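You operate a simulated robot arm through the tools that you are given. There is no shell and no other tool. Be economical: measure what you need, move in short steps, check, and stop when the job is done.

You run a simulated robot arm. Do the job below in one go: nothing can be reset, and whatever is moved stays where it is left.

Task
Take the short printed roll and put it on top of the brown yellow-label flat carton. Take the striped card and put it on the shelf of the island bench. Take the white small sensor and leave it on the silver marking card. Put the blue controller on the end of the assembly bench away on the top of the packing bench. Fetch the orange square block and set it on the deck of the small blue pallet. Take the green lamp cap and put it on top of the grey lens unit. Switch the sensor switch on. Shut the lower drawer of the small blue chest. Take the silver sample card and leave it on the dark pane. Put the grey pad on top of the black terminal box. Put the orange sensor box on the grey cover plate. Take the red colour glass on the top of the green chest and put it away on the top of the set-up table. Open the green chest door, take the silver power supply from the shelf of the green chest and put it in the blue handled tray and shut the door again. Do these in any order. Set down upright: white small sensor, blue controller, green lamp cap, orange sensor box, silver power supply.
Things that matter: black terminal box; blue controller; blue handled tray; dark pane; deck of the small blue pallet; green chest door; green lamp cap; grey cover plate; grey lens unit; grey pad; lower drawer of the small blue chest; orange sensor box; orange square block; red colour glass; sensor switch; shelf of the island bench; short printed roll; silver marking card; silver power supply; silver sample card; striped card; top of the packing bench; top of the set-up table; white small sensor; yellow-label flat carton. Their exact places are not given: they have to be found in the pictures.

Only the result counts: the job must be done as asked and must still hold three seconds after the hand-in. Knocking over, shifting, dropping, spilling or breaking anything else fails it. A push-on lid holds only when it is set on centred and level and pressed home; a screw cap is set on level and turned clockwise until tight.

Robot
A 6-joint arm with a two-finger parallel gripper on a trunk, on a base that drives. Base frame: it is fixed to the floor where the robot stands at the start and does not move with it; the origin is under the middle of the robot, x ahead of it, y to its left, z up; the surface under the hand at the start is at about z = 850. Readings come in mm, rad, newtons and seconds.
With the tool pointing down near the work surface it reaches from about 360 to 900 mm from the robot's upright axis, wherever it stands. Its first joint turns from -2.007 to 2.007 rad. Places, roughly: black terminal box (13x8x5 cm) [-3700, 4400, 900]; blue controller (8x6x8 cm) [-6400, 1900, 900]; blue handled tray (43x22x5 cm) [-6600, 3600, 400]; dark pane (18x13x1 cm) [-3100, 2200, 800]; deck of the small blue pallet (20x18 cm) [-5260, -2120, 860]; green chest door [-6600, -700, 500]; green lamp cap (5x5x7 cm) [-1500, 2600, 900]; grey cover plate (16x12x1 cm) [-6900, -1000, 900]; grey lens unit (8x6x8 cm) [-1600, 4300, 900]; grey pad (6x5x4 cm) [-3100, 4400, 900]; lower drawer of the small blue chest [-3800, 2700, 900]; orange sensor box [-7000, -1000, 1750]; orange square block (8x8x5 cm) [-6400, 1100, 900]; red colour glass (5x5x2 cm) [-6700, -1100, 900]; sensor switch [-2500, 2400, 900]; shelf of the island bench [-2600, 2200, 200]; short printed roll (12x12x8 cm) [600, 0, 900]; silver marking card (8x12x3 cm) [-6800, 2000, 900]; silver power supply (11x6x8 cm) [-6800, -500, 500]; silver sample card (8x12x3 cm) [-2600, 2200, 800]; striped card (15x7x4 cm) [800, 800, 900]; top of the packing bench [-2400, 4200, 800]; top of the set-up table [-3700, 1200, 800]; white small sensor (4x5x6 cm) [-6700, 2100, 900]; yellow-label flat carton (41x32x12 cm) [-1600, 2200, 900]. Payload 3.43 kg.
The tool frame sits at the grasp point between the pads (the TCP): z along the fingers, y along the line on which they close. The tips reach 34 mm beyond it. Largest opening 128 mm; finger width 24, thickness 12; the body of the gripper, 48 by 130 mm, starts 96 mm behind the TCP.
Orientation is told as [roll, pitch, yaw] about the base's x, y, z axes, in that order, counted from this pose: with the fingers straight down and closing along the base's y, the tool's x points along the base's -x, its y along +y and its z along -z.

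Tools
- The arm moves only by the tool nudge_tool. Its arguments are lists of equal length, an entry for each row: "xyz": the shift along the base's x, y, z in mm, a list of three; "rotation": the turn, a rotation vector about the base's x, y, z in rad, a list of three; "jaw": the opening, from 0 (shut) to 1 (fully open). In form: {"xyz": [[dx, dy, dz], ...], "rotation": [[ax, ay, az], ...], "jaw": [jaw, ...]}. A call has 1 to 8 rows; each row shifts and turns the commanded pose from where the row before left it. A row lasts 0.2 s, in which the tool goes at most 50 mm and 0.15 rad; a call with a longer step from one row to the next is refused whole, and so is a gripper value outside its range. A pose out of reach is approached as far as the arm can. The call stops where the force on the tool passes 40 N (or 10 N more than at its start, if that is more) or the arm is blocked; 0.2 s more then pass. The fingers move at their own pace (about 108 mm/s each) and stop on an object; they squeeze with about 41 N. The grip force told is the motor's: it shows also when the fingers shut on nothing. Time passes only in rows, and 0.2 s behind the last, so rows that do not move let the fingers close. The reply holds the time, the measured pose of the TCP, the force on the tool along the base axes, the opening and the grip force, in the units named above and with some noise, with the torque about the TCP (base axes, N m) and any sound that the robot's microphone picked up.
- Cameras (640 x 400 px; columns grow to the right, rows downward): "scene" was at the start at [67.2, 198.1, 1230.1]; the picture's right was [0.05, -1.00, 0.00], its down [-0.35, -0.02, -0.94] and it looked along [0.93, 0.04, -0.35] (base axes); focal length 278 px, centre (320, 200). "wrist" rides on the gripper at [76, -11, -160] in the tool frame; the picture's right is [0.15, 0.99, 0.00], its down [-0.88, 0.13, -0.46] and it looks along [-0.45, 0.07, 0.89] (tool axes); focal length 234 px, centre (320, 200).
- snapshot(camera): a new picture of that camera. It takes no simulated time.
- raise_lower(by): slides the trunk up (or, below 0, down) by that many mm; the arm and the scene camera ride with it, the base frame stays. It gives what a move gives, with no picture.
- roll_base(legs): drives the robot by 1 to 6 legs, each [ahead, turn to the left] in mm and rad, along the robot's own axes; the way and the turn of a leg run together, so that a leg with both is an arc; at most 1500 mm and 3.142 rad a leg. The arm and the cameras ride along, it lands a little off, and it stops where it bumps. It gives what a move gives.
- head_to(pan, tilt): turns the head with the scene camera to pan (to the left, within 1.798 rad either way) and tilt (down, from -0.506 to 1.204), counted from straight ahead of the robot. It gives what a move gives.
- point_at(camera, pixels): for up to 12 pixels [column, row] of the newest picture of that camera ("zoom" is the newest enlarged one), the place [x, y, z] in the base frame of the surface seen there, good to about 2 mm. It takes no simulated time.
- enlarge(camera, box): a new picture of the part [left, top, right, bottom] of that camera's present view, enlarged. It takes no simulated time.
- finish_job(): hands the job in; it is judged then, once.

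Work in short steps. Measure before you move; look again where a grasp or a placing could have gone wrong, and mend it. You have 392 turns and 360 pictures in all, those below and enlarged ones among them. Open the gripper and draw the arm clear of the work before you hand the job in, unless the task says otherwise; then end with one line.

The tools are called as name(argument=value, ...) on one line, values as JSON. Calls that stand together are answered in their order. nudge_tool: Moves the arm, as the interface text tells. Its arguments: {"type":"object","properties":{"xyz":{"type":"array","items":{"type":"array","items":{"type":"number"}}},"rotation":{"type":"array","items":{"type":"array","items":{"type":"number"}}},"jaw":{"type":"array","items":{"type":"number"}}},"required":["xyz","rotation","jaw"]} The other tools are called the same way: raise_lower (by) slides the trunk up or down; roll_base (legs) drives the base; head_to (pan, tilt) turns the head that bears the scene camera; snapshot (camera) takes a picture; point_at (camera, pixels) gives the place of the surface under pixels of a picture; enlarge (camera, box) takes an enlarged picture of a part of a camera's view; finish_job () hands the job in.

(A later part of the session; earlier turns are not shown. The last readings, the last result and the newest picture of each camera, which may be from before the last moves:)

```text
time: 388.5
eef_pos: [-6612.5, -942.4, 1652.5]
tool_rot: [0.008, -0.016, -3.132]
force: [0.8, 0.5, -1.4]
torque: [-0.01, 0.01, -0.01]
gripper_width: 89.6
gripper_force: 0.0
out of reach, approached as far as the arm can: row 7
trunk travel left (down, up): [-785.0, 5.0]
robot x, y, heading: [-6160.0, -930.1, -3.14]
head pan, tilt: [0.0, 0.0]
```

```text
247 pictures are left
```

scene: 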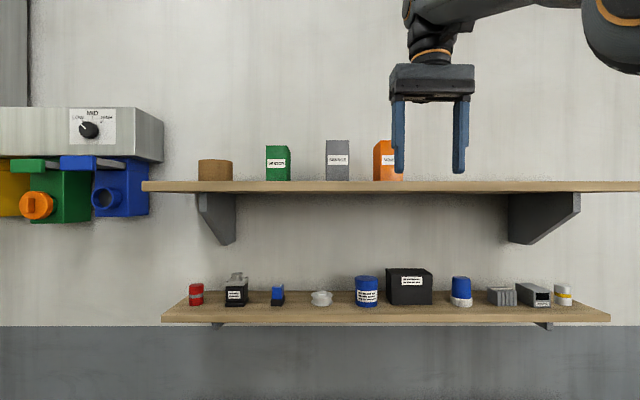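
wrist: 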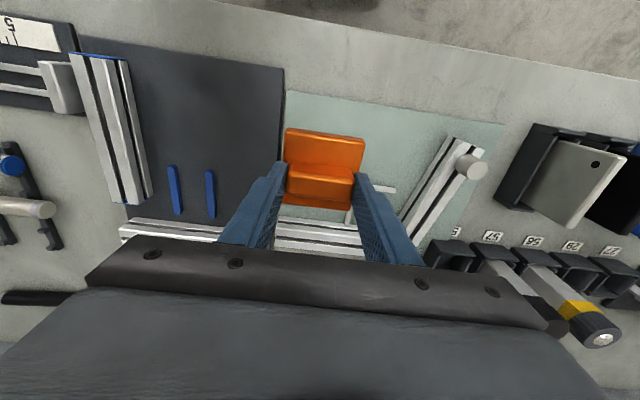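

Tool-down can't reach high enough (max 1652). I'll tilt the hand 45° forward (about +y) so the TCP can get to z≈1675.

nudge_tool(xyz=[[0, 0, 0], [0, 0, 0], [0, 0, 0], [0, 0, 5], [0, 0, 5], [0, 0, 10]], rotation=[[0, 0.13, 0], [0, 0.13, 0], [0, 0.13, 0], [0, 0.13, 0], [0, 0.13, 0], [0, 0.135, 0]], jaw=[0.7, 0.7, 0.7, 0.7, 0.7, 0.7])

snapshot(camera="scene")

```text
time: 389.9
eef_pos: [-6636.0, -945.1, 1681.6]
tool_rot: [-0.003, -0.797, -3.128]
force: [0.4, 0.0, 1.1]
torque: [0.01, 0.0, -0.01]
gripper_width: 89.5
gripper_force: 0.0
out of reach, approached as far as the arm can: row 6
trunk travel left (down, up): [-785.0, 5.0]
robot x, y, heading: [-6160.3, -935.3, -3.143]
head pan, tilt: [0.0, 0.0]
```

```text
246 pictures are left
```

scene: 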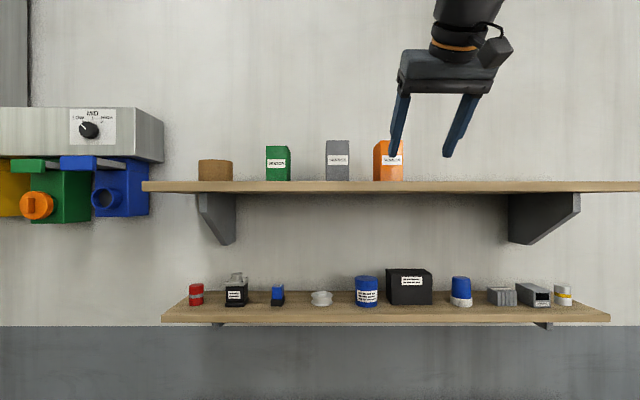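

Tilted 0.8 rad at z≈1682. I drive 110 mm forward, then check the hand versus the box.

roll_base(legs=[[110, 0]])

nudge_tool(xyz=[[-10, 0, 0], [-10, 0, 0]], rotation=[[0, 0, 0], [0, 0, 0]], jaw=[0.7, 0.7])

snapshot(camera="wrist")

snapshot(camera="scene")

```text
time: 391.1
eef_pos: [-6746.8, -943.9, 1681.4]
tool_rot: [-0.003, -0.793, -3.131]
force: [0.7, -0.7, -0.1]
torque: [0.0, -0.02, 0.02]
gripper_width: 89.7
gripper_force: 0.0
trunk travel left (down, up): [-785.0, 5.0]
robot x, y, heading: [-6276.2, -934.9, 3.137]
head pan, tilt: [0.0, 0.0]
```

```text
time: 391.7
eef_pos: [-6767.0, -941.7, 1682.4]
tool_rot: [-0.001, -0.795, -3.132]
force: [0.7, 0.3, -0.7]
torque: [0.01, 0.0, 0.01]
gripper_width: 90.0
gripper_force: 0.1
trunk travel left (down, up): [-785.0, 5.0]
robot x, y, heading: [-6276.9, -934.1, 3.14]
head pan, tilt: [0.0, 0.0]
```

```text
245 pictures are left
```

wrist: 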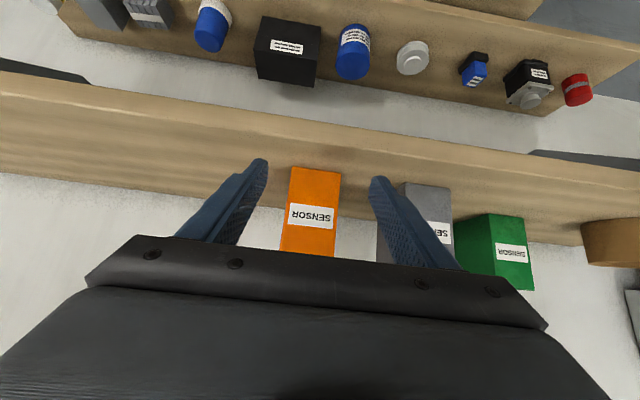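

```text
244 pictures are left
```

scene: 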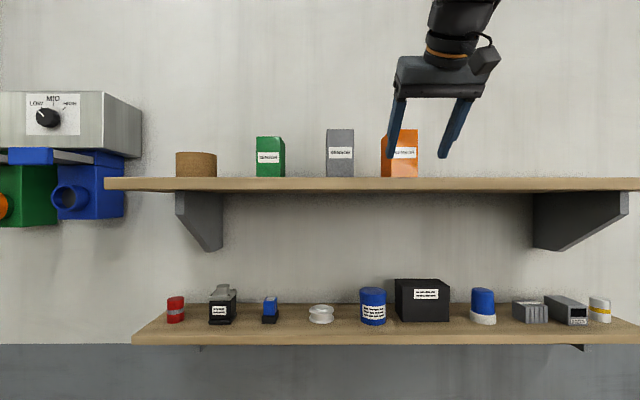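

The box is centred between the fingers. I advance 125 mm and watch.

nudge_tool(xyz=[[-35, -1, 0], [-35, -1, 0], [-30, -1, 0], [-25, -1, 0], [0, 0, 0]], rotation=[[0, 0, 0], [0, 0, 0], [0, 0, 0], [0, 0, 0], [0, 0, 0]], jaw=[0.7, 0.7, 0.7, 0.7, 0.7])

snapshot(camera="wrist")

enlarge(camera="scene", box=[340, 80, 500, 200])

```text
time: 392.9
eef_pos: [-6894.5, -946.8, 1680.5]
tool_rot: [-0.001, -0.796, -3.13]
force: [0.0, 0.4, 0.1]
torque: [-0.04, -0.01, 0.02]
gripper_width: 89.8
gripper_force: 0.1
trunk travel left (down, up): [-785.0, 5.0]
robot x, y, heading: [-6272.3, -935.3, 3.141]
head pan, tilt: [0.0, 0.0]
```

```text
243 pictures are left
```

wrist: 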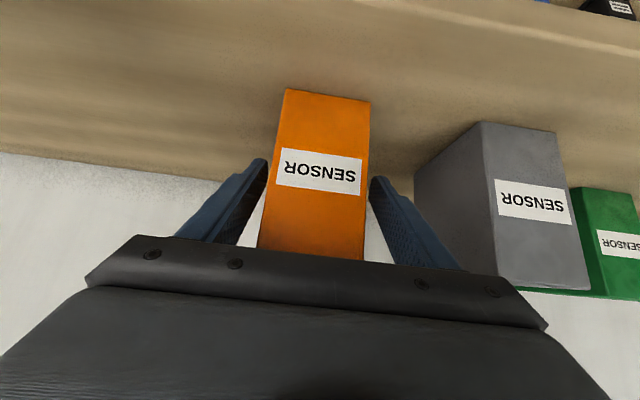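

```text
3.33 times, centred on (420, 140) of scene
```

zoom: 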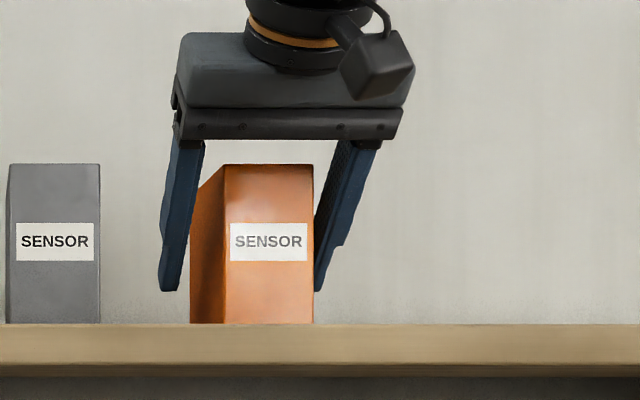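

Straddling properly. Close, then lift.

nudge_tool(xyz=[[0, 0, 0], [0, 0, 0], [0, 0, 0]], rotation=[[0, 0, 0], [0, 0, 0], [0, 0, 0]], jaw=[0.5, 0.35, 0.35])

nudge_tool(xyz=[[0, 0, 5], [10, 0, 5], [20, 0, 0], [30, 0, 0], [40, 0, 0], [40, 0, 0]], rotation=[[0, 0, 0], [0, 0, 0], [0, 0, 0], [0, 0, 0], [0, 0, 0], [0, 0, 0]], jaw=[0.35, 0.35, 0.35, 0.35, 0.35, 0.35])

snapshot(camera="scene")

```text
time: 393.7
eef_pos: [-6893.4, -947.3, 1680.2]
tool_rot: [-0.001, -0.794, -3.131]
force: [-1.2, 0.2, 0.3]
torque: [0.04, -0.02, -0.06]
gripper_width: 59.8
gripper_force: 40.7
trunk travel left (down, up): [-785.0, 5.0]
robot x, y, heading: [-6270.8, -935.6, 3.143]
head pan, tilt: [0.0, 0.0]
```

```text
time: 395.1
eef_pos: [-6749.0, -947.1, 1691.1]
tool_rot: [-0.002, -0.794, -3.131]
force: [-0.6, -0.7, -2.7]
torque: [0.01, -0.06, -0.02]
gripper_width: 59.7
gripper_force: 41.0
trunk travel left (down, up): [-785.0, 5.0]
robot x, y, heading: [-6277.2, -933.4, 3.142]
head pan, tilt: [0.0, 0.0]
```

```text
241 pictures are left
```

scene: 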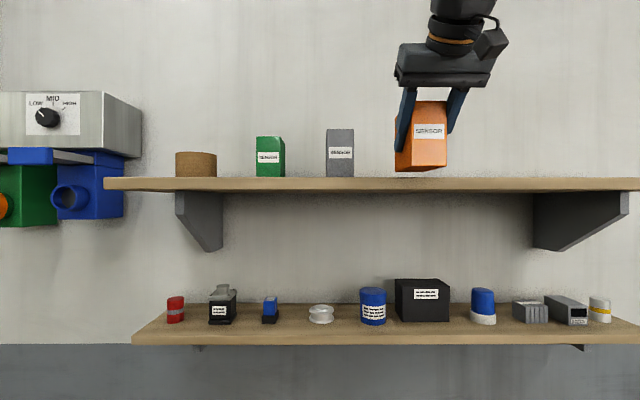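

Box is off the shelf. I back the base 170 mm and lower the trunk.

roll_base(legs=[[-170, 0]])

raise_lower(by=-310)

nudge_tool(xyz=[[0, 0, -45], [0, 0, -45], [0, 0, -45], [0, 0, -45], [0, 0, -45], [0, 0, -45], [0, 0, -30]], rotation=[[0, 0, 0], [0, 0, 0], [0, 0, 0], [0, 0, 0], [0, 0, 0], [0, 0, 0], [0, 0, 0]], jaw=[0.35, 0.35, 0.35, 0.35, 0.35, 0.35, 0.35])

head_to(pan=0.0, tilt=0.5)

snapshot(camera="scene")

```text
time: 396.6
eef_pos: [-6577.2, -946.9, 1689.9]
tool_rot: [0.0, -0.794, -3.135]
force: [-0.2, 0.0, -2.8]
torque: [0.0, -0.06, -0.03]
gripper_width: 59.9
gripper_force: 41.2
trunk travel left (down, up): [-785.0, 5.0]
robot x, y, heading: [-6104.2, -933.1, 3.135]
head pan, tilt: [0.0, 0.0]
```

```text
time: 399.7
eef_pos: [-6656.3, -945.0, 1381.6]
tool_rot: [-0.002, -0.793, -3.135]
force: [-0.4, -0.5, -2.7]
torque: [-0.02, -0.02, -0.01]
gripper_width: 59.8
gripper_force: 41.1
trunk travel left (down, up): [-475.0, 315.0]
robot x, y, heading: [-6099.1, -938.7, 3.137]
head pan, tilt: [0.0, 0.0]
```

```text
time: 401.3
eef_pos: [-6697.9, -943.4, 1091.6]
tool_rot: [-0.003, -0.794, -3.135]
force: [0.5, 0.1, -2.2]
torque: [-0.01, -0.07, 0.0]
gripper_width: 59.7
gripper_force: 40.7
out of reach, approached as far as the arm can: row 1, 2, 3, 4
trunk travel left (down, up): [-475.0, 315.0]
robot x, y, heading: [-6103.8, -931.4, 3.137]
head pan, tilt: [0.0, 0.0]
```

```text
time: 402.2
eef_pos: [-6699.0, -943.4, 1091.5]
tool_rot: [-0.003, -0.792, -3.136]
force: [-0.2, 1.0, -2.0]
torque: [-0.04, -0.03, 0.0]
gripper_width: 59.8
gripper_force: 40.9
trunk travel left (down, up): [-475.0, 315.0]
robot x, y, heading: [-6104.5, -932.2, 3.134]
head pan, tilt: [0.0, 0.499]
```

```text
240 pictures are left
```

scene: 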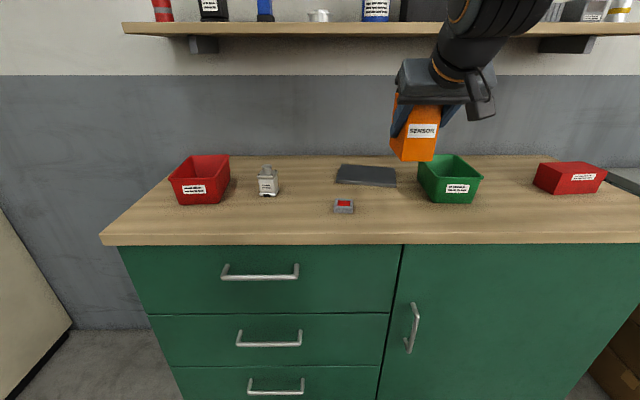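

Measure the cover plate, green bin and glass.

point_at(camera="scene", pixels=[[344, 165], [393, 168], [396, 184], [338, 180], [367, 174], [418, 160], [432, 200], [343, 203], [343, 208], [330, 240], [420, 180]])

enlarge(camera="scene", box=[300, 140, 500, 265])

```text
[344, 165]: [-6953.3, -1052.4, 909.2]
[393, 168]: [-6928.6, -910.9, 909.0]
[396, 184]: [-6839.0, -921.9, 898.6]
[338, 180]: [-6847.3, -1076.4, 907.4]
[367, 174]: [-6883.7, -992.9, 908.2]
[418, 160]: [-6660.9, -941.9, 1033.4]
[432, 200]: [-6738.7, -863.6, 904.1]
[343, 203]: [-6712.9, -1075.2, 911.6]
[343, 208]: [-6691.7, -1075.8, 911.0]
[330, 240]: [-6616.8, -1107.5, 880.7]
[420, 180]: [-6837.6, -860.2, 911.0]
```

```text
3.20 times, centred on (400, 202) of scene
```

zoom: 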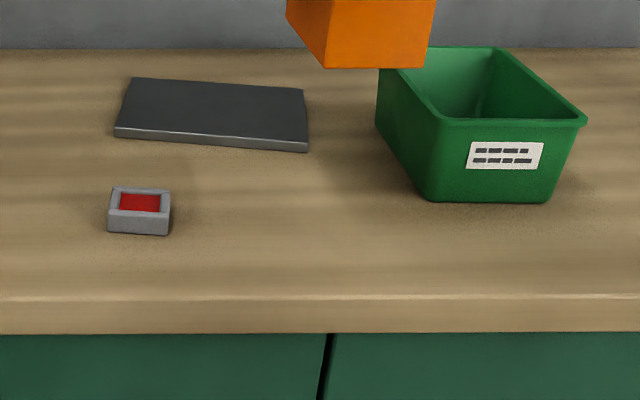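

Plate centre ≈(-6892,-990), top 908. Drive 120 mm in and move the box over the plate.

roll_base(legs=[[120, 0]])

nudge_tool(xyz=[[-30, -23, -10], [-35, -23, -10], [0, 0, -30], [0, 0, 0]], rotation=[[0, 0, 0], [0, 0, 0], [0, 0, 0], [0, 0, 0]], jaw=[0.35, 0.35, 0.35, 0.35])

snapshot(camera="scene")

snapshot(camera="wrist")

```text
time: 403.4
eef_pos: [-6822.8, -943.3, 1092.1]
tool_rot: [-0.001, -0.793, -3.134]
force: [-0.3, -0.2, -1.2]
torque: [-0.01, -0.03, 0.0]
gripper_width: 60.0
gripper_force: 40.4
trunk travel left (down, up): [-475.0, 315.0]
robot x, y, heading: [-6227.8, -932.3, 3.138]
head pan, tilt: [0.0, 0.499]
```

```text
time: 404.4
eef_pos: [-6890.2, -991.0, 1040.6]
tool_rot: [-0.003, -0.793, -3.134]
force: [0.0, -0.1, -3.0]
torque: [0.01, -0.01, 0.01]
gripper_width: 59.8
gripper_force: 40.7
trunk travel left (down, up): [-475.0, 315.0]
robot x, y, heading: [-6225.8, -930.7, 3.138]
head pan, tilt: [0.0, 0.499]
```

```text
238 pictures are left
```

scene: 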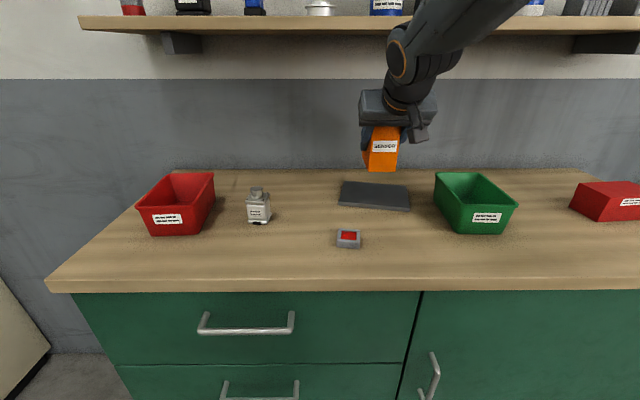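

```text
237 pictures are left
```

wrist: 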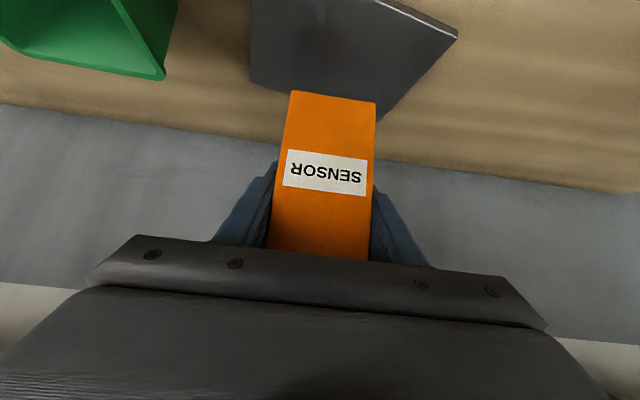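

Over the plate. Lower stepwise to z≈968.

nudge_tool(xyz=[[0, 0, -35], [0, 0, -25], [0, 0, -8], [0, 0, -4], [0, 0, 0]], rotation=[[0, 0, 0], [0, 0, 0], [0, 0, 0], [0, 0, 0], [0, 0, 0]], jaw=[0.35, 0.35, 0.35, 0.35, 0.35])

enlarge(camera="scene", box=[320, 110, 450, 230])

```text
time: 405.6
eef_pos: [-6888.2, -989.8, 969.7]
tool_rot: [0.002, -0.794, -3.137]
force: [-0.1, -0.2, 6.7]
torque: [-0.04, 0.32, -0.04]
gripper_width: 59.8
gripper_force: 41.2
trunk travel left (down, up): [-475.0, 315.0]
robot x, y, heading: [-6225.9, -932.1, 3.136]
head pan, tilt: [0.0, 0.499]
```

```text
3.33 times, centred on (385, 170) of scene
```

zoom: 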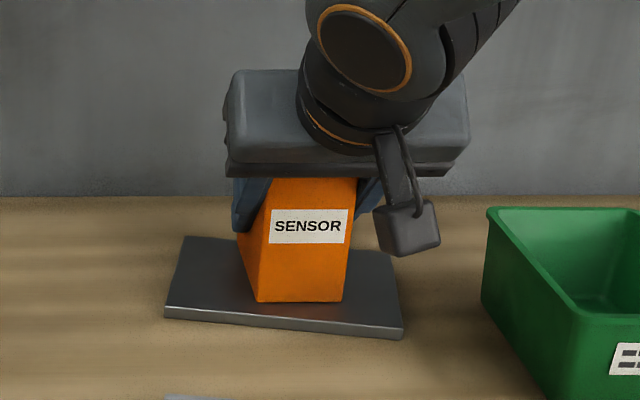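

Contact. Open and retreat along the tool axis (+x,+z).

nudge_tool(xyz=[[0, 0, -1], [0, 0, 0], [0, 0, 0], [20, 0, 20], [30, 0, 30], [33, 0, 33], [33, 0, 33]], rotation=[[0, 0, 0], [0, 0, 0], [0, 0, 0], [0, 0, 0], [0, 0, 0], [0, 0, 0], [0, 0, 0]], jaw=[0.5, 0.75, 0.75, 0.75, 0.75, 0.75, 0.75])

enlarge(camera="scene", box=[300, 110, 460, 250])

```text
time: 407.2
eef_pos: [-6799.2, -993.5, 1077.9]
tool_rot: [-0.001, -0.79, -3.136]
force: [-0.4, -1.0, 0.1]
torque: [0.02, -0.02, 0.0]
gripper_width: 96.1
gripper_force: 0.0
out of reach, approached as far as the arm can: row 7
trunk travel left (down, up): [-475.0, 315.0]
robot x, y, heading: [-6223.2, -935.2, 3.14]
head pan, tilt: [0.0, 0.499]
```

```text
2.86 times, centred on (380, 180) of scene
```

zoom: 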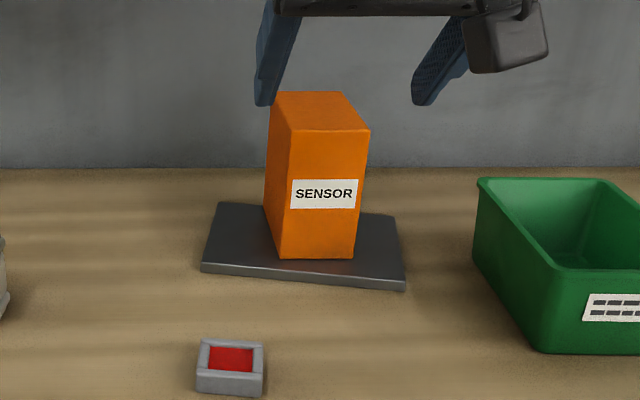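

The sensor box stands on the plate. Next the door: back off 400 mm, and look at the handle and door edges.

roll_base(legs=[[-400, 0]])

head_to(pan=-0.25, tilt=0.7)

snapshot(camera="scene")

```text
time: 409.8
eef_pos: [-6400.0, -995.4, 1078.9]
tool_rot: [-0.001, -0.789, -3.136]
force: [-0.1, 0.2, 0.5]
torque: [-0.01, -0.04, -0.01]
gripper_width: 95.8
gripper_force: 0.0
trunk travel left (down, up): [-475.0, 315.0]
robot x, y, heading: [-5826.1, -935.0, 3.137]
head pan, tilt: [0.0, 0.499]
```

```text
time: 410.5
eef_pos: [-6400.2, -995.1, 1077.9]
tool_rot: [-0.001, -0.791, -3.135]
force: [0.0, 0.0, 0.1]
torque: [-0.03, 0.04, -0.02]
gripper_width: 96.0
gripper_force: 0.0
trunk travel left (down, up): [-475.0, 315.0]
robot x, y, heading: [-5827.5, -935.4, 3.136]
head pan, tilt: [-0.25, 0.7]
```

```text
234 pictures are left
```

scene: 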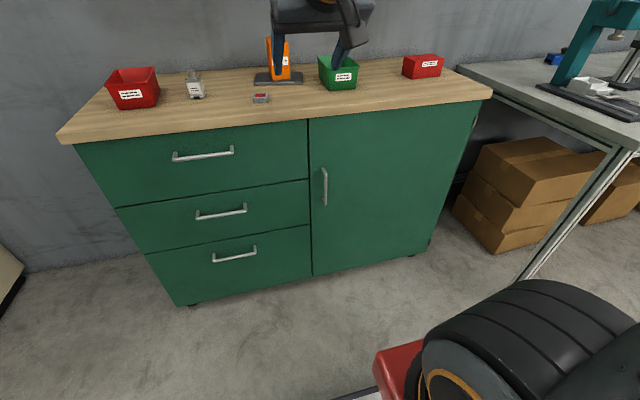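

Measure the handle, door corners.

point_at(camera="scene", pixels=[[323, 170], [325, 188], [326, 204], [312, 125], [312, 270], [478, 105], [430, 240], [335, 188], [400, 180], [310, 190], [530, 275], [430, 258]])

enlarge(camera="scene", box=[290, 100, 500, 280])

```text
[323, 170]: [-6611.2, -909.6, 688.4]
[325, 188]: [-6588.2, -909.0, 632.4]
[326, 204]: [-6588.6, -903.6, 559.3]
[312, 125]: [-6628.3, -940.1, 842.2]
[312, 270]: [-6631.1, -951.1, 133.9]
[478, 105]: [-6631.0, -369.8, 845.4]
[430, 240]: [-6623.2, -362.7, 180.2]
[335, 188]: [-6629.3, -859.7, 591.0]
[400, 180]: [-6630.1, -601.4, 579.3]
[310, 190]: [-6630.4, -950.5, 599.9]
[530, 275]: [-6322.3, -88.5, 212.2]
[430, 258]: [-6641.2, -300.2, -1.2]
```

```text
2.22 times, centred on (395, 190) of scene
```

zoom: 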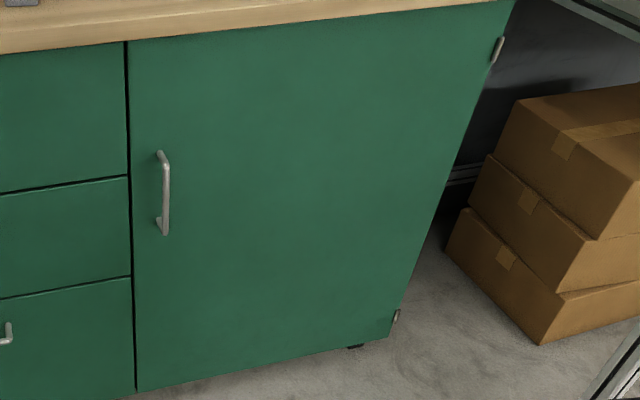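

Door spans y -945..-355 (hinge right at y≈-355), handle bar at (-6592,-907, z 560–690). I lower the trunk and bring the tool to horizontal.

raise_lower(by=-430)

nudge_tool(xyz=[[0, 15, 0], [0, 15, 0], [0, 15, 0], [0, 15, 0], [0, 14, 0], [0, 14, 0]], rotation=[[0, 0.13, 0], [0, 0.13, 0], [0, 0.13, 0], [0, 0.13, 0], [0, 0.13, 0], [0, 0.125, 0]], jaw=[0.6, 0.5, 0.5, 0.5, 0.5, 0.5])

snapshot(camera="scene")

snapshot(camera="wrist")

```text
refused: -430 is not a number from -400 to 400
```

```text
time: 411.9
eef_pos: [-6421.2, -915.3, 1071.2]
tool_rot: [-0.128, -1.307, -3.115]
force: [-0.2, -0.9, 0.2]
torque: [0.02, -0.01, 0.02]
gripper_width: 64.0
gripper_force: 0.0
out of reach, approached as far as the arm can: row 1, 2, 3, 4, 5
trunk travel left (down, up): [-475.0, 315.0]
robot x, y, heading: [-5823.2, -934.8, 3.139]
head pan, tilt: [-0.25, 0.7]
```

```text
232 pictures are left
```

scene: 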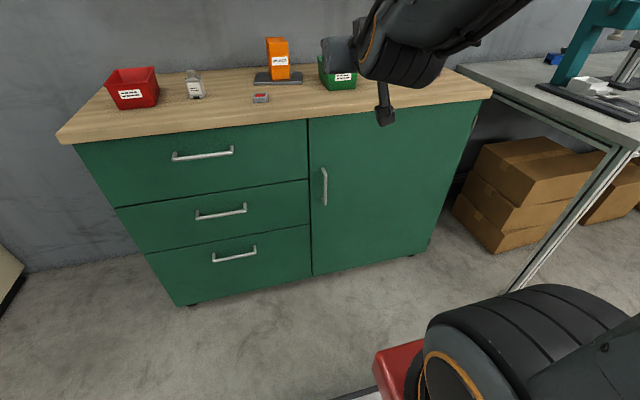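

```text
231 pictures are left
```

wrist: 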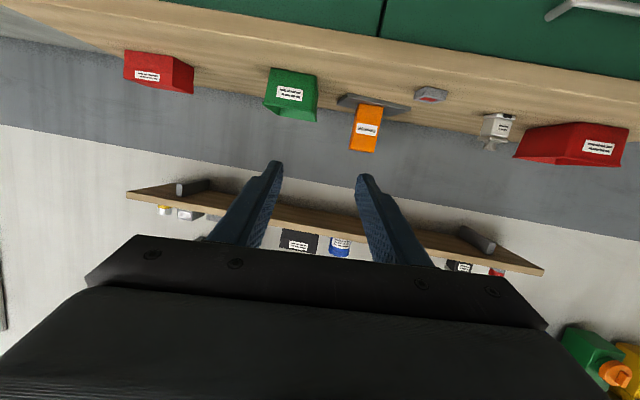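

Trunk moves are limited to 400. I lower by 400 and then finish the orientation (+0.26 about y, +0.106 about z).

raise_lower(by=-400)

nudge_tool(xyz=[[0, 0, -5], [0, 0, -10], [0, 0, -10], [0, 0, 0]], rotation=[[0, 0, 0.106], [0, 0.13, 0], [0, 0.132, 0], [0, 0, 0]], jaw=[0.5, 0.5, 0.5, 0.5])

snapshot(camera="wrist")

snapshot(camera="scene")

```text
time: 415.8
eef_pos: [-6530.3, -914.1, 671.1]
tool_rot: [-0.129, -1.306, -3.116]
force: [1.1, -1.1, 0.0]
torque: [0.01, 0.0, -0.01]
gripper_width: 64.2
gripper_force: 0.1
trunk travel left (down, up): [-75.0, 715.0]
robot x, y, heading: [-5825.1, -939.6, 3.135]
head pan, tilt: [-0.25, 0.7]
```

```text
time: 416.5
eef_pos: [-6558.2, -954.6, 670.8]
tool_rot: [-0.3, -1.489, -2.916]
force: [15.5, 2.2, 5.8]
torque: [0.27, 0.37, -0.77]
gripper_width: 65.8
gripper_force: 1.2
out of reach, approached as far as the arm can: row 1, 2, 3
trunk travel left (down, up): [-75.0, 715.0]
robot x, y, heading: [-5830.6, -932.4, 3.13]
head pan, tilt: [-0.25, 0.7]
stopped in row 3: the force on the tool passed its limit at 58 N (the readings are from after the stop); the commanded pose is now the measured one
```

```text
230 pictures are left
```

wrist: 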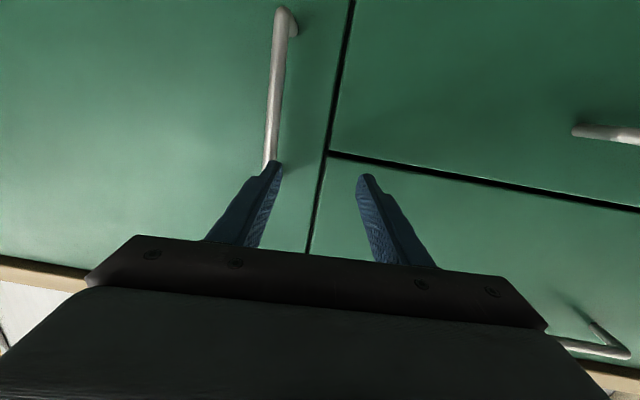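

```text
229 pictures are left
```

scene: 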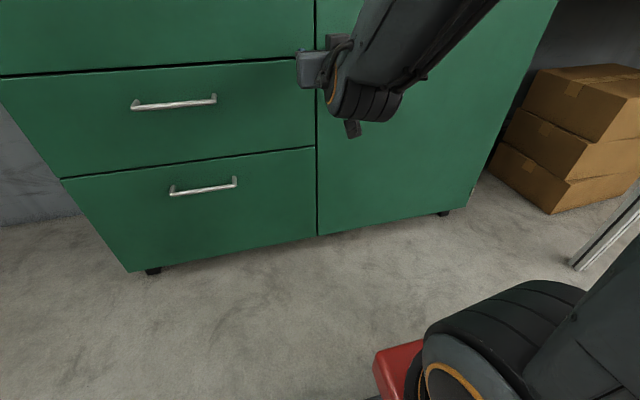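

A finger touched the handle; the arm was too folded. I back the base 170 mm for room, then correct the small orientation error.

roll_base(legs=[[-170, 0]])

nudge_tool(xyz=[[0, 20, -10], [0, 20, -10], [0, 0, 0]], rotation=[[0, 0.078, 0.075], [0.02, 0, 0], [0, 0, 0]], jaw=[0.5, 0.5, 0.5])

snapshot(camera="wrist")

snapshot(camera="scene")

```text
time: 418.0
eef_pos: [-6385.9, -956.1, 668.3]
tool_rot: [-0.294, -1.487, -2.916]
force: [-0.6, -0.2, 0.4]
torque: [0.0, 0.01, 0.04]
gripper_width: 64.0
gripper_force: 0.0
trunk travel left (down, up): [-75.0, 715.0]
robot x, y, heading: [-5651.9, -938.6, 3.145]
head pan, tilt: [-0.25, 0.7]
```

```text
time: 418.8
eef_pos: [-6396.4, -968.1, 657.5]
tool_rot: [-0.757, -1.505, -2.446]
force: [-0.2, -0.1, 0.1]
torque: [0.03, 0.01, -0.01]
gripper_width: 63.9
gripper_force: 0.0
out of reach, approached as far as the arm can: row 1, 2
trunk travel left (down, up): [-75.0, 715.0]
robot x, y, heading: [-5656.6, -938.9, 3.138]
head pan, tilt: [-0.25, 0.7]
```

```text
228 pictures are left
```

wrist: 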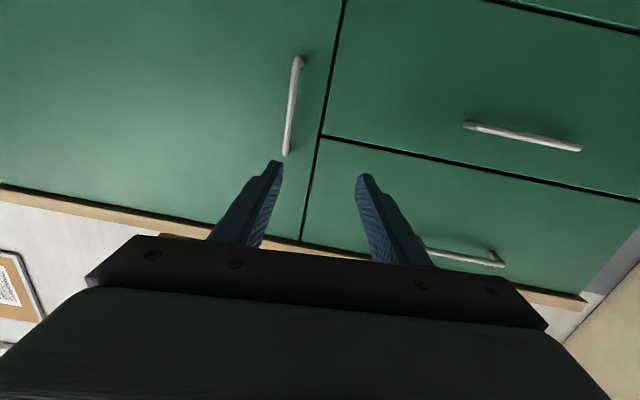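

```text
227 pictures are left
```

scene: 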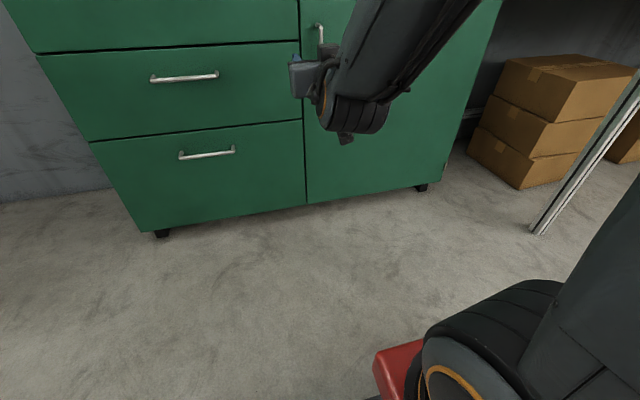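

Still limited; I try extending the arm further (-x) where the forearm is straighter, then re-aim.

nudge_tool(xyz=[[-40, 0, 0], [-40, 0, 0], [-40, 0, 0], [-20, 0, 0]], rotation=[[0, 0, 0], [0, 0, 0], [0, 0, 0], [0, 0, 0]], jaw=[0.5, 0.5, 0.5, 0.5])

nudge_tool(xyz=[[0, 10, 0], [0, 10, 0]], rotation=[[0, 0.04, 0.04], [0, 0.04, 0.04]], jaw=[0.5, 0.5])

```text
time: 419.8
eef_pos: [-6535.4, -981.0, 660.7]
tool_rot: [-0.758, -1.506, -2.444]
force: [-0.2, -0.1, -0.2]
torque: [-0.02, -0.01, -0.02]
gripper_width: 64.2
gripper_force: 0.1
out of reach, approached as far as the arm can: row 1, 3
trunk travel left (down, up): [-75.0, 715.0]
robot x, y, heading: [-5654.2, -934.0, 3.135]
head pan, tilt: [-0.25, 0.7]
```

```text
time: 420.4
eef_pos: [-6532.6, -996.0, 666.1]
tool_rot: [-1.312, -1.526, -1.879]
force: [-0.2, 1.0, -0.9]
torque: [-0.01, -0.01, 0.01]
gripper_width: 64.3
gripper_force: 0.1
out of reach, approached as far as the arm can: row 1, 2
trunk travel left (down, up): [-75.0, 715.0]
robot x, y, heading: [-5651.5, -936.1, 3.133]
head pan, tilt: [-0.25, 0.7]
```

Horizontal is a wrist singularity. I tilt back to ~0.5 rad below horizontal, which also suits the vertical bar, and recentre y on the handle.

nudge_tool(xyz=[[10, 20, 0], [10, 20, 0], [10, 20, 0], [10, 20, 0]], rotation=[[0, -0.125, 0], [0, -0.125, 0], [0, -0.125, 0], [0, -0.125, 0.05]], jaw=[0.5, 0.5, 0.5, 0.5])

nudge_tool(xyz=[[0, 0, 0]], rotation=[[0, 0, 0]], jaw=[0.5])

snapshot(camera="wrist")

```text
time: 421.4
eef_pos: [-6490.3, -957.4, 663.4]
tool_rot: [-0.096, -1.06, -3.01]
force: [-0.6, 0.5, 0.0]
torque: [0.02, -0.02, 0.01]
gripper_width: 64.1
gripper_force: 0.1
out of reach, approached as far as the arm can: row 1, 4
trunk travel left (down, up): [-75.0, 715.0]
robot x, y, heading: [-5652.9, -935.9, 3.133]
head pan, tilt: [-0.25, 0.7]
```

```text
time: 421.8
eef_pos: [-6491.5, -957.7, 663.2]
tool_rot: [-0.095, -1.059, -3.011]
force: [1.0, 1.1, 0.7]
torque: [-0.02, -0.04, -0.02]
gripper_width: 64.2
gripper_force: 0.0
trunk travel left (down, up): [-75.0, 715.0]
robot x, y, heading: [-5650.7, -934.2, 3.134]
head pan, tilt: [-0.25, 0.7]
```

```text
226 pictures are left
```

wrist: 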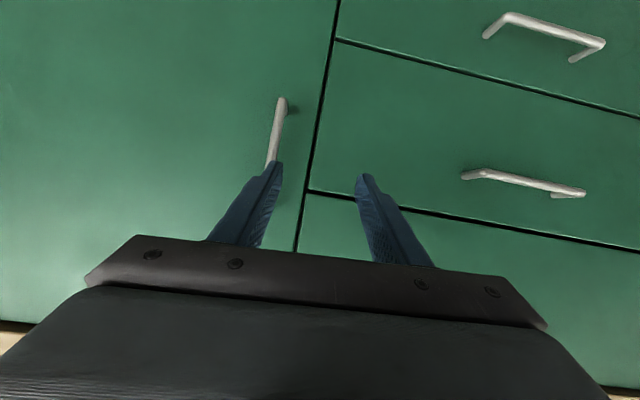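

Now correct the small tilt, move y +50 and z -25; then advance.

nudge_tool(xyz=[[0, 25, -12], [0, 25, -12], [0, 0, 0]], rotation=[[-0.04, 0, -0.04], [0, 0, 0], [0, 0, 0]], jaw=[0.5, 0.5, 0.5])

roll_base(legs=[[60, 0]])

snapshot(camera="wrist")

```text
time: 422.6
eef_pos: [-6487.3, -954.6, 629.6]
tool_rot: [-0.018, -1.061, -3.123]
force: [0.5, 0.2, 0.5]
torque: [0.02, 0.02, 0.0]
gripper_width: 63.8
gripper_force: 0.0
out of reach, approached as far as the arm can: row 1, 2
trunk travel left (down, up): [-75.0, 715.0]
robot x, y, heading: [-5651.5, -938.1, 3.136]
head pan, tilt: [-0.25, 0.7]
```

```text
time: 423.5
eef_pos: [-6545.5, -952.7, 630.7]
tool_rot: [-0.018, -1.061, -3.123]
force: [0.6, -0.3, -0.4]
torque: [0.02, 0.01, -0.01]
gripper_width: 64.1
gripper_force: 0.0
trunk travel left (down, up): [-75.0, 715.0]
robot x, y, heading: [-5713.5, -935.3, 3.137]
head pan, tilt: [-0.25, 0.7]
```

```text
225 pictures are left
```

wrist: 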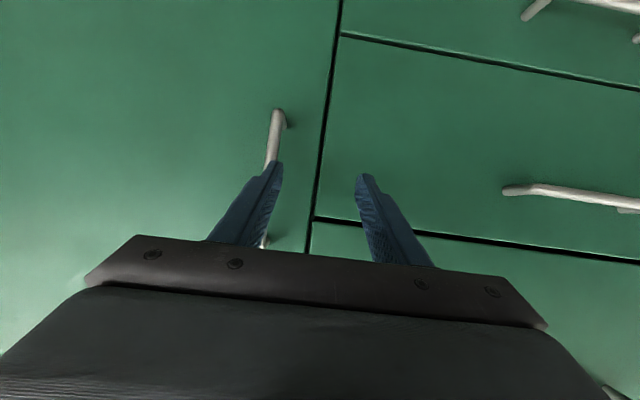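

The tool is nearly aligned with the forearm (singular). I steepen to 45° tilt, which worked before, and recentre in y.

nudge_tool(xyz=[[15, 0, 0], [15, 0, 0], [0, 20, 0], [0, 22, 0], [0, 0, 0]], rotation=[[0, -0.135, 0], [0, -0.135, 0], [0, 0, 0], [0, 0, 0], [0, 0, 0]], jaw=[0.5, 0.5, 0.5, 0.5, 0.5])

snapshot(camera="wrist")

```text
time: 424.7
eef_pos: [-6538.5, -898.8, 632.3]
tool_rot: [-0.076, -0.985, -3.125]
force: [-0.4, 0.0, 0.0]
torque: [0.01, 0.02, -0.02]
gripper_width: 64.0
gripper_force: 0.0
out of reach, approached as far as the arm can: row 1, 2
trunk travel left (down, up): [-75.0, 715.0]
robot x, y, heading: [-5712.3, -937.3, 3.137]
head pan, tilt: [-0.25, 0.7]
```

```text
224 pictures are left
```

wrist: 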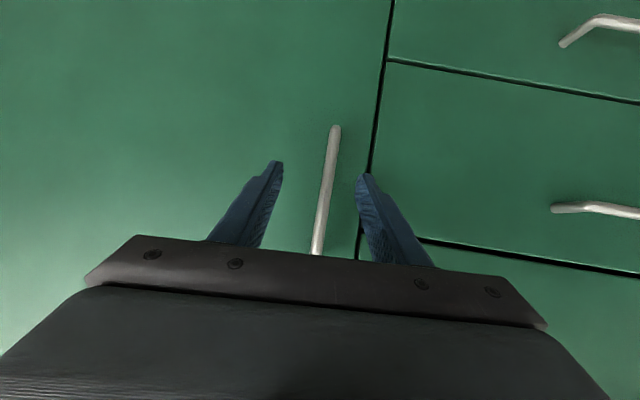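

The bar is between the fingers. Advance -x ~50 mm and close.

nudge_tool(xyz=[[-20, -3, 0], [-18, -3, 0], [-10, 0, 0], [0, 0, 0]], rotation=[[0, 0, 0], [0, 0, 0], [0, 0, 0], [0, 0, 0]], jaw=[0.5, 0.5, 0.5, 0.5])

snapshot(camera="wrist")

```text
time: 425.7
eef_pos: [-6588.2, -905.1, 632.9]
tool_rot: [-0.075, -0.986, -3.126]
force: [-0.8, 0.2, 0.1]
torque: [0.03, 0.0, -0.03]
gripper_width: 64.0
gripper_force: 0.1
trunk travel left (down, up): [-75.0, 715.0]
robot x, y, heading: [-5714.1, -936.5, 3.129]
head pan, tilt: [-0.25, 0.7]
```

```text
223 pictures are left
```

wrist: 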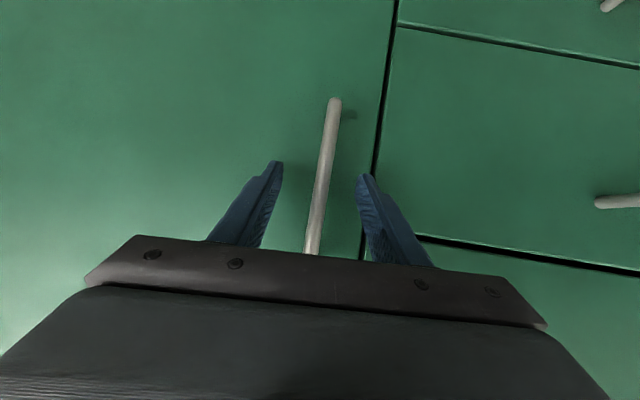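

Before gripping I steepen the tool further (-0.25 about y) so the arm can retract, then grip.

nudge_tool(xyz=[[0, 0, 0], [0, 0, 0], [0, 0, 0], [0, 0, 0], [0, 0, 0]], rotation=[[0, -0.12, 0], [0, -0.12, 0], [0, 0, 0], [0, 0, 0], [0, 0, 0]], jaw=[0.5, 0.5, 0.1, 0.02, 0.02])

snapshot(camera="wrist")

```text
time: 426.3
eef_pos: [-6590.8, -888.5, 641.9]
tool_rot: [-0.158, -0.955, -3.116]
force: [12.9, -9.4, 5.6]
torque: [-0.35, -0.03, 0.9]
gripper_width: 67.9
gripper_force: 3.6
out of reach, approached as far as the arm can: row 1, 2
trunk travel left (down, up): [-75.0, 715.0]
robot x, y, heading: [-5712.5, -936.6, 3.137]
head pan, tilt: [-0.25, 0.7]
stopped in row 2: the force on the tool passed its limit at 56 N (the readings are from after the stop); the commanded pose is now the measured one
```

```text
222 pictures are left
```

wrist: 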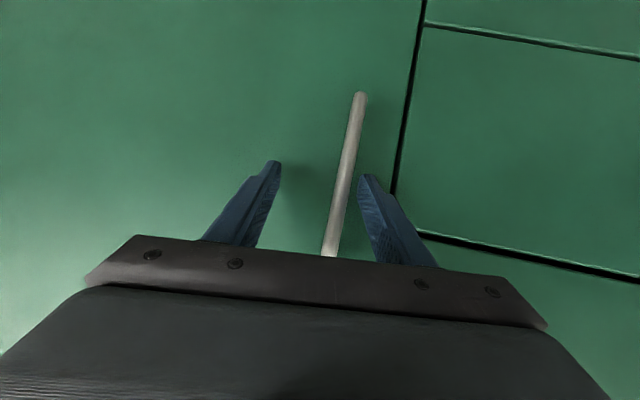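

The wrist is near its singular direction here. I retreat 100 mm and steepen to ~0.4 rad from vertical in free space.

nudge_tool(xyz=[[30, -10, 0], [35, -10, 0], [35, 0, 0]], rotation=[[0, 0, 0], [0, 0, 0], [0, 0, 0]], jaw=[0.5, 0.5, 0.5])

nudge_tool(xyz=[[0, 0, 0], [0, 0, 0], [0, 0, 0], [0, 0, 0], [0, 0, 0], [0, 0, 0]], rotation=[[0, -0.1, 0], [0, -0.1, 0], [0, -0.1, 0], [0, -0.1, 0], [0, -0.1, 0], [0, -0.05, 0]], jaw=[0.5, 0.5, 0.5, 0.5, 0.5, 0.5])

```text
time: 427.1
eef_pos: [-6490.8, -906.2, 640.9]
tool_rot: [-0.16, -0.954, -3.12]
force: [-0.1, -0.2, -0.8]
torque: [0.02, 0.02, 0.03]
gripper_width: 64.1
gripper_force: 0.1
trunk travel left (down, up): [-75.0, 715.0]
robot x, y, heading: [-5711.6, -937.3, 3.143]
head pan, tilt: [-0.25, 0.7]
```

```text
time: 428.5
eef_pos: [-6492.1, -907.7, 640.6]
tool_rot: [-0.145, -0.402, -3.128]
force: [0.3, -0.2, 0.3]
torque: [0.02, -0.01, 0.0]
gripper_width: 63.9
gripper_force: 0.1
trunk travel left (down, up): [-75.0, 715.0]
robot x, y, heading: [-5708.3, -935.2, 3.139]
head pan, tilt: [-0.25, 0.7]
```

Good. I remove the side lean (-0.145 about x) and approach the bar.

nudge_tool(xyz=[[0, 0, 0], [-35, 0, 0], [-30, 0, 0], [-20, 0, 0], [0, 0, 0]], rotation=[[-0.145, 0, 0], [0, 0, 0], [0, 0, 0], [0, 0, 0], [0, 0, 0]], jaw=[0.5, 0.5, 0.5, 0.5, 0.5])

snapshot(camera="wrist")

snapshot(camera="scene")

```text
time: 429.7
eef_pos: [-6576.7, -906.0, 642.7]
tool_rot: [0.012, -0.402, 3.093]
force: [-0.3, -0.5, 0.7]
torque: [-0.05, -0.01, 0.02]
gripper_width: 63.8
gripper_force: 0.1
trunk travel left (down, up): [-75.0, 715.0]
robot x, y, heading: [-5708.5, -932.3, 3.142]
head pan, tilt: [-0.25, 0.7]
```

```text
221 pictures are left
```

wrist: 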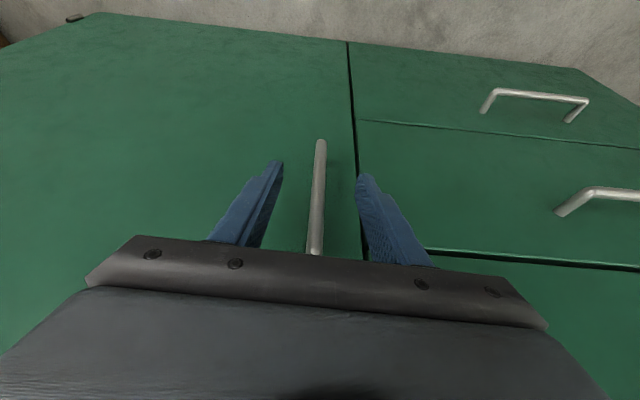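

```text
220 pictures are left
```

scene: 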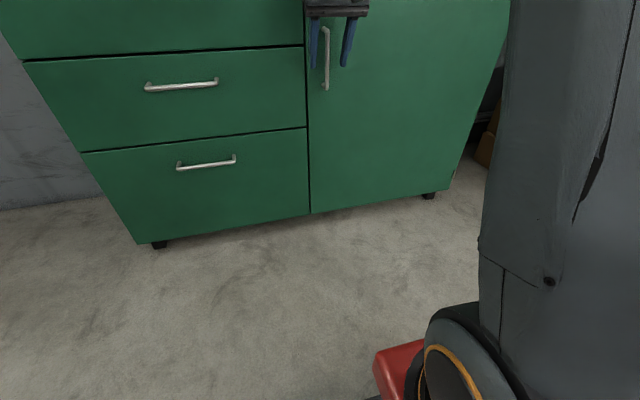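

Advance 14 mm and close on the bar.

nudge_tool(xyz=[[-14, 0, 0], [0, 0, 0], [0, 0, 0], [0, 0, 0], [0, 0, 0]], rotation=[[0, 0, 0], [0, 0, 0], [0, 0, 0], [0, 0, 0], [0, 0, 0]], jaw=[0.5, 0.2, 0.03, 0.03, 0.03])

```text
time: 430.9
eef_pos: [-6590.0, -905.8, 639.1]
tool_rot: [0.011, -0.402, 3.093]
force: [-0.1, 5.2, -1.3]
torque: [2.39, -0.3, 0.0]
gripper_width: 12.1
gripper_force: 45.0
trunk travel left (down, up): [-75.0, 715.0]
robot x, y, heading: [-5710.7, -936.5, 3.138]
head pan, tilt: [-0.25, 0.7]
```

Gripped the 12 mm bar. I pull along the hinge arc.

nudge_tool(xyz=[[22, 2, 0], [22, 3, 0], [43, 8, 0], [43, 12, 0], [42, 15, 0]], rotation=[[0, 0, 0], [0, 0, 0], [0, 0, 0.05], [0, 0, 0.05], [0, 0, 0.05]], jaw=[0.03, 0.03, 0.03, 0.03, 0.03])

snapshot(camera="wrist")

```text
time: 431.9
eef_pos: [-6468.7, -883.8, 640.3]
tool_rot: [0.004, -0.396, -3.099]
force: [-3.1, 8.2, -6.1]
torque: [2.11, -0.78, -0.02]
gripper_width: 11.7
gripper_force: 44.7
trunk travel left (down, up): [-75.0, 715.0]
robot x, y, heading: [-5709.1, -934.3, 3.134]
head pan, tilt: [-0.25, 0.7]
stopped in row 4: the force on the tool passed its limit at 45 N (the readings are from after the stop); the commanded pose is now the measured one
```

```text
219 pictures are left
```

wrist: 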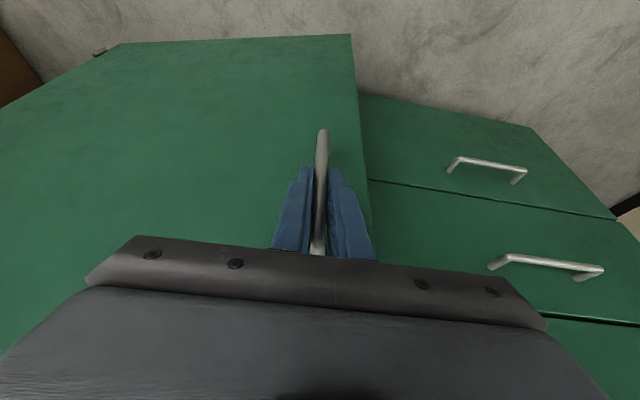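

The door follows (≈0.22 rad). Continue in half-steps along the arc.

nudge_tool(xyz=[[20, 6, 0], [20, 7, 0], [20, 8, 0], [20, 9, 0], [20, 10, 0], [19, 11, 0]], rotation=[[0, 0, 0.02], [0, 0, 0.03], [0, 0, 0.03], [0, 0, 0.03], [0, 0, 0.03], [0, 0, 0.03]], jaw=[0.03, 0.03, 0.03, 0.03, 0.03, 0.03])

head_to(pan=-0.1, tilt=0.6)

snapshot(camera="scene")

```text
time: 433.3
eef_pos: [-6351.7, -832.3, 639.7]
tool_rot: [0.008, -0.397, -2.933]
force: [-15.4, 27.5, -16.4]
torque: [2.19, 0.49, -0.16]
gripper_width: 11.9
gripper_force: 45.2
trunk travel left (down, up): [-75.0, 715.0]
robot x, y, heading: [-5710.6, -937.4, 3.133]
head pan, tilt: [-0.25, 0.7]
```

```text
time: 434.0
eef_pos: [-6351.2, -831.0, 639.7]
tool_rot: [0.009, -0.398, -2.933]
force: [-17.0, 30.2, -17.0]
torque: [2.26, 0.48, -0.15]
gripper_width: 11.9
gripper_force: 45.2
trunk travel left (down, up): [-75.0, 715.0]
robot x, y, heading: [-5707.9, -938.9, 3.134]
head pan, tilt: [-0.099, 0.6]
```

```text
218 pictures are left
```

scene: 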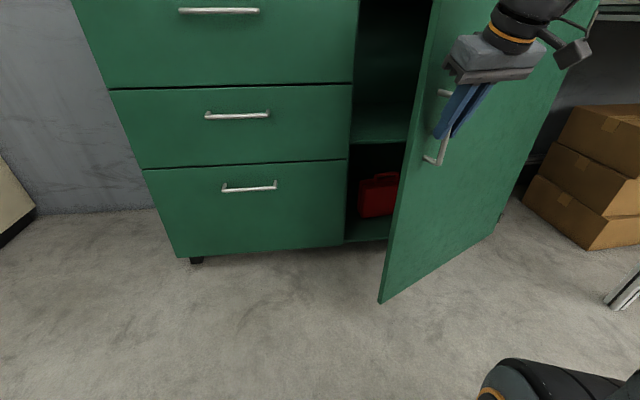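

Door ≈0.45 rad open. I release, back off +x, rise to z≈775 with the tool vertical, to then push from inside above the door's top edge.

nudge_tool(xyz=[[0, 0, 0], [0, 0, 0], [25, 0, 0], [35, 0, 0], [20, -20, 30], [0, -20, 40], [0, -20, 40], [0, -20, 35]], rotation=[[0, 0, 0], [0, 0, 0], [0, 0, 0], [0, 0, 0], [0, -0.1, -0.06], [0, -0.1, -0.06], [0, -0.1, -0.05], [0, -0.1, -0.04]], jaw=[0.3, 0.5, 0.5, 0.5, 0.5, 0.5, 0.3, 0])

snapshot(camera="scene")

```text
time: 435.8
eef_pos: [-6290.0, -906.3, 781.1]
tool_rot: [0.044, 0.0, 3.128]
force: [-0.3, -0.8, 0.1]
torque: [0.0, -0.03, 0.01]
gripper_width: 0.1
gripper_force: 32.7
out of reach, approached as far as the arm can: row 4, 5
trunk travel left (down, up): [-75.0, 715.0]
robot x, y, heading: [-5710.9, -934.5, 3.129]
head pan, tilt: [-0.099, 0.6]
```

```text
217 pictures are left
```

scene: 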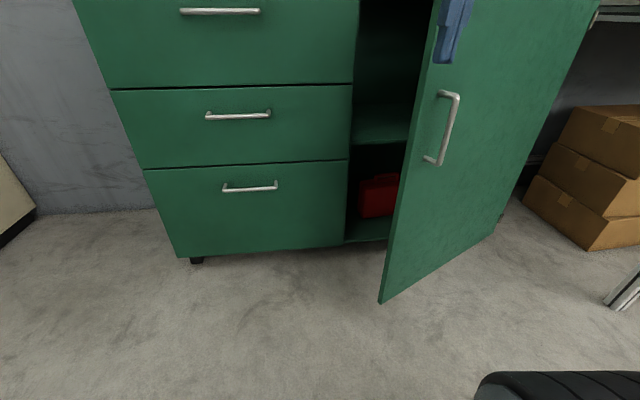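

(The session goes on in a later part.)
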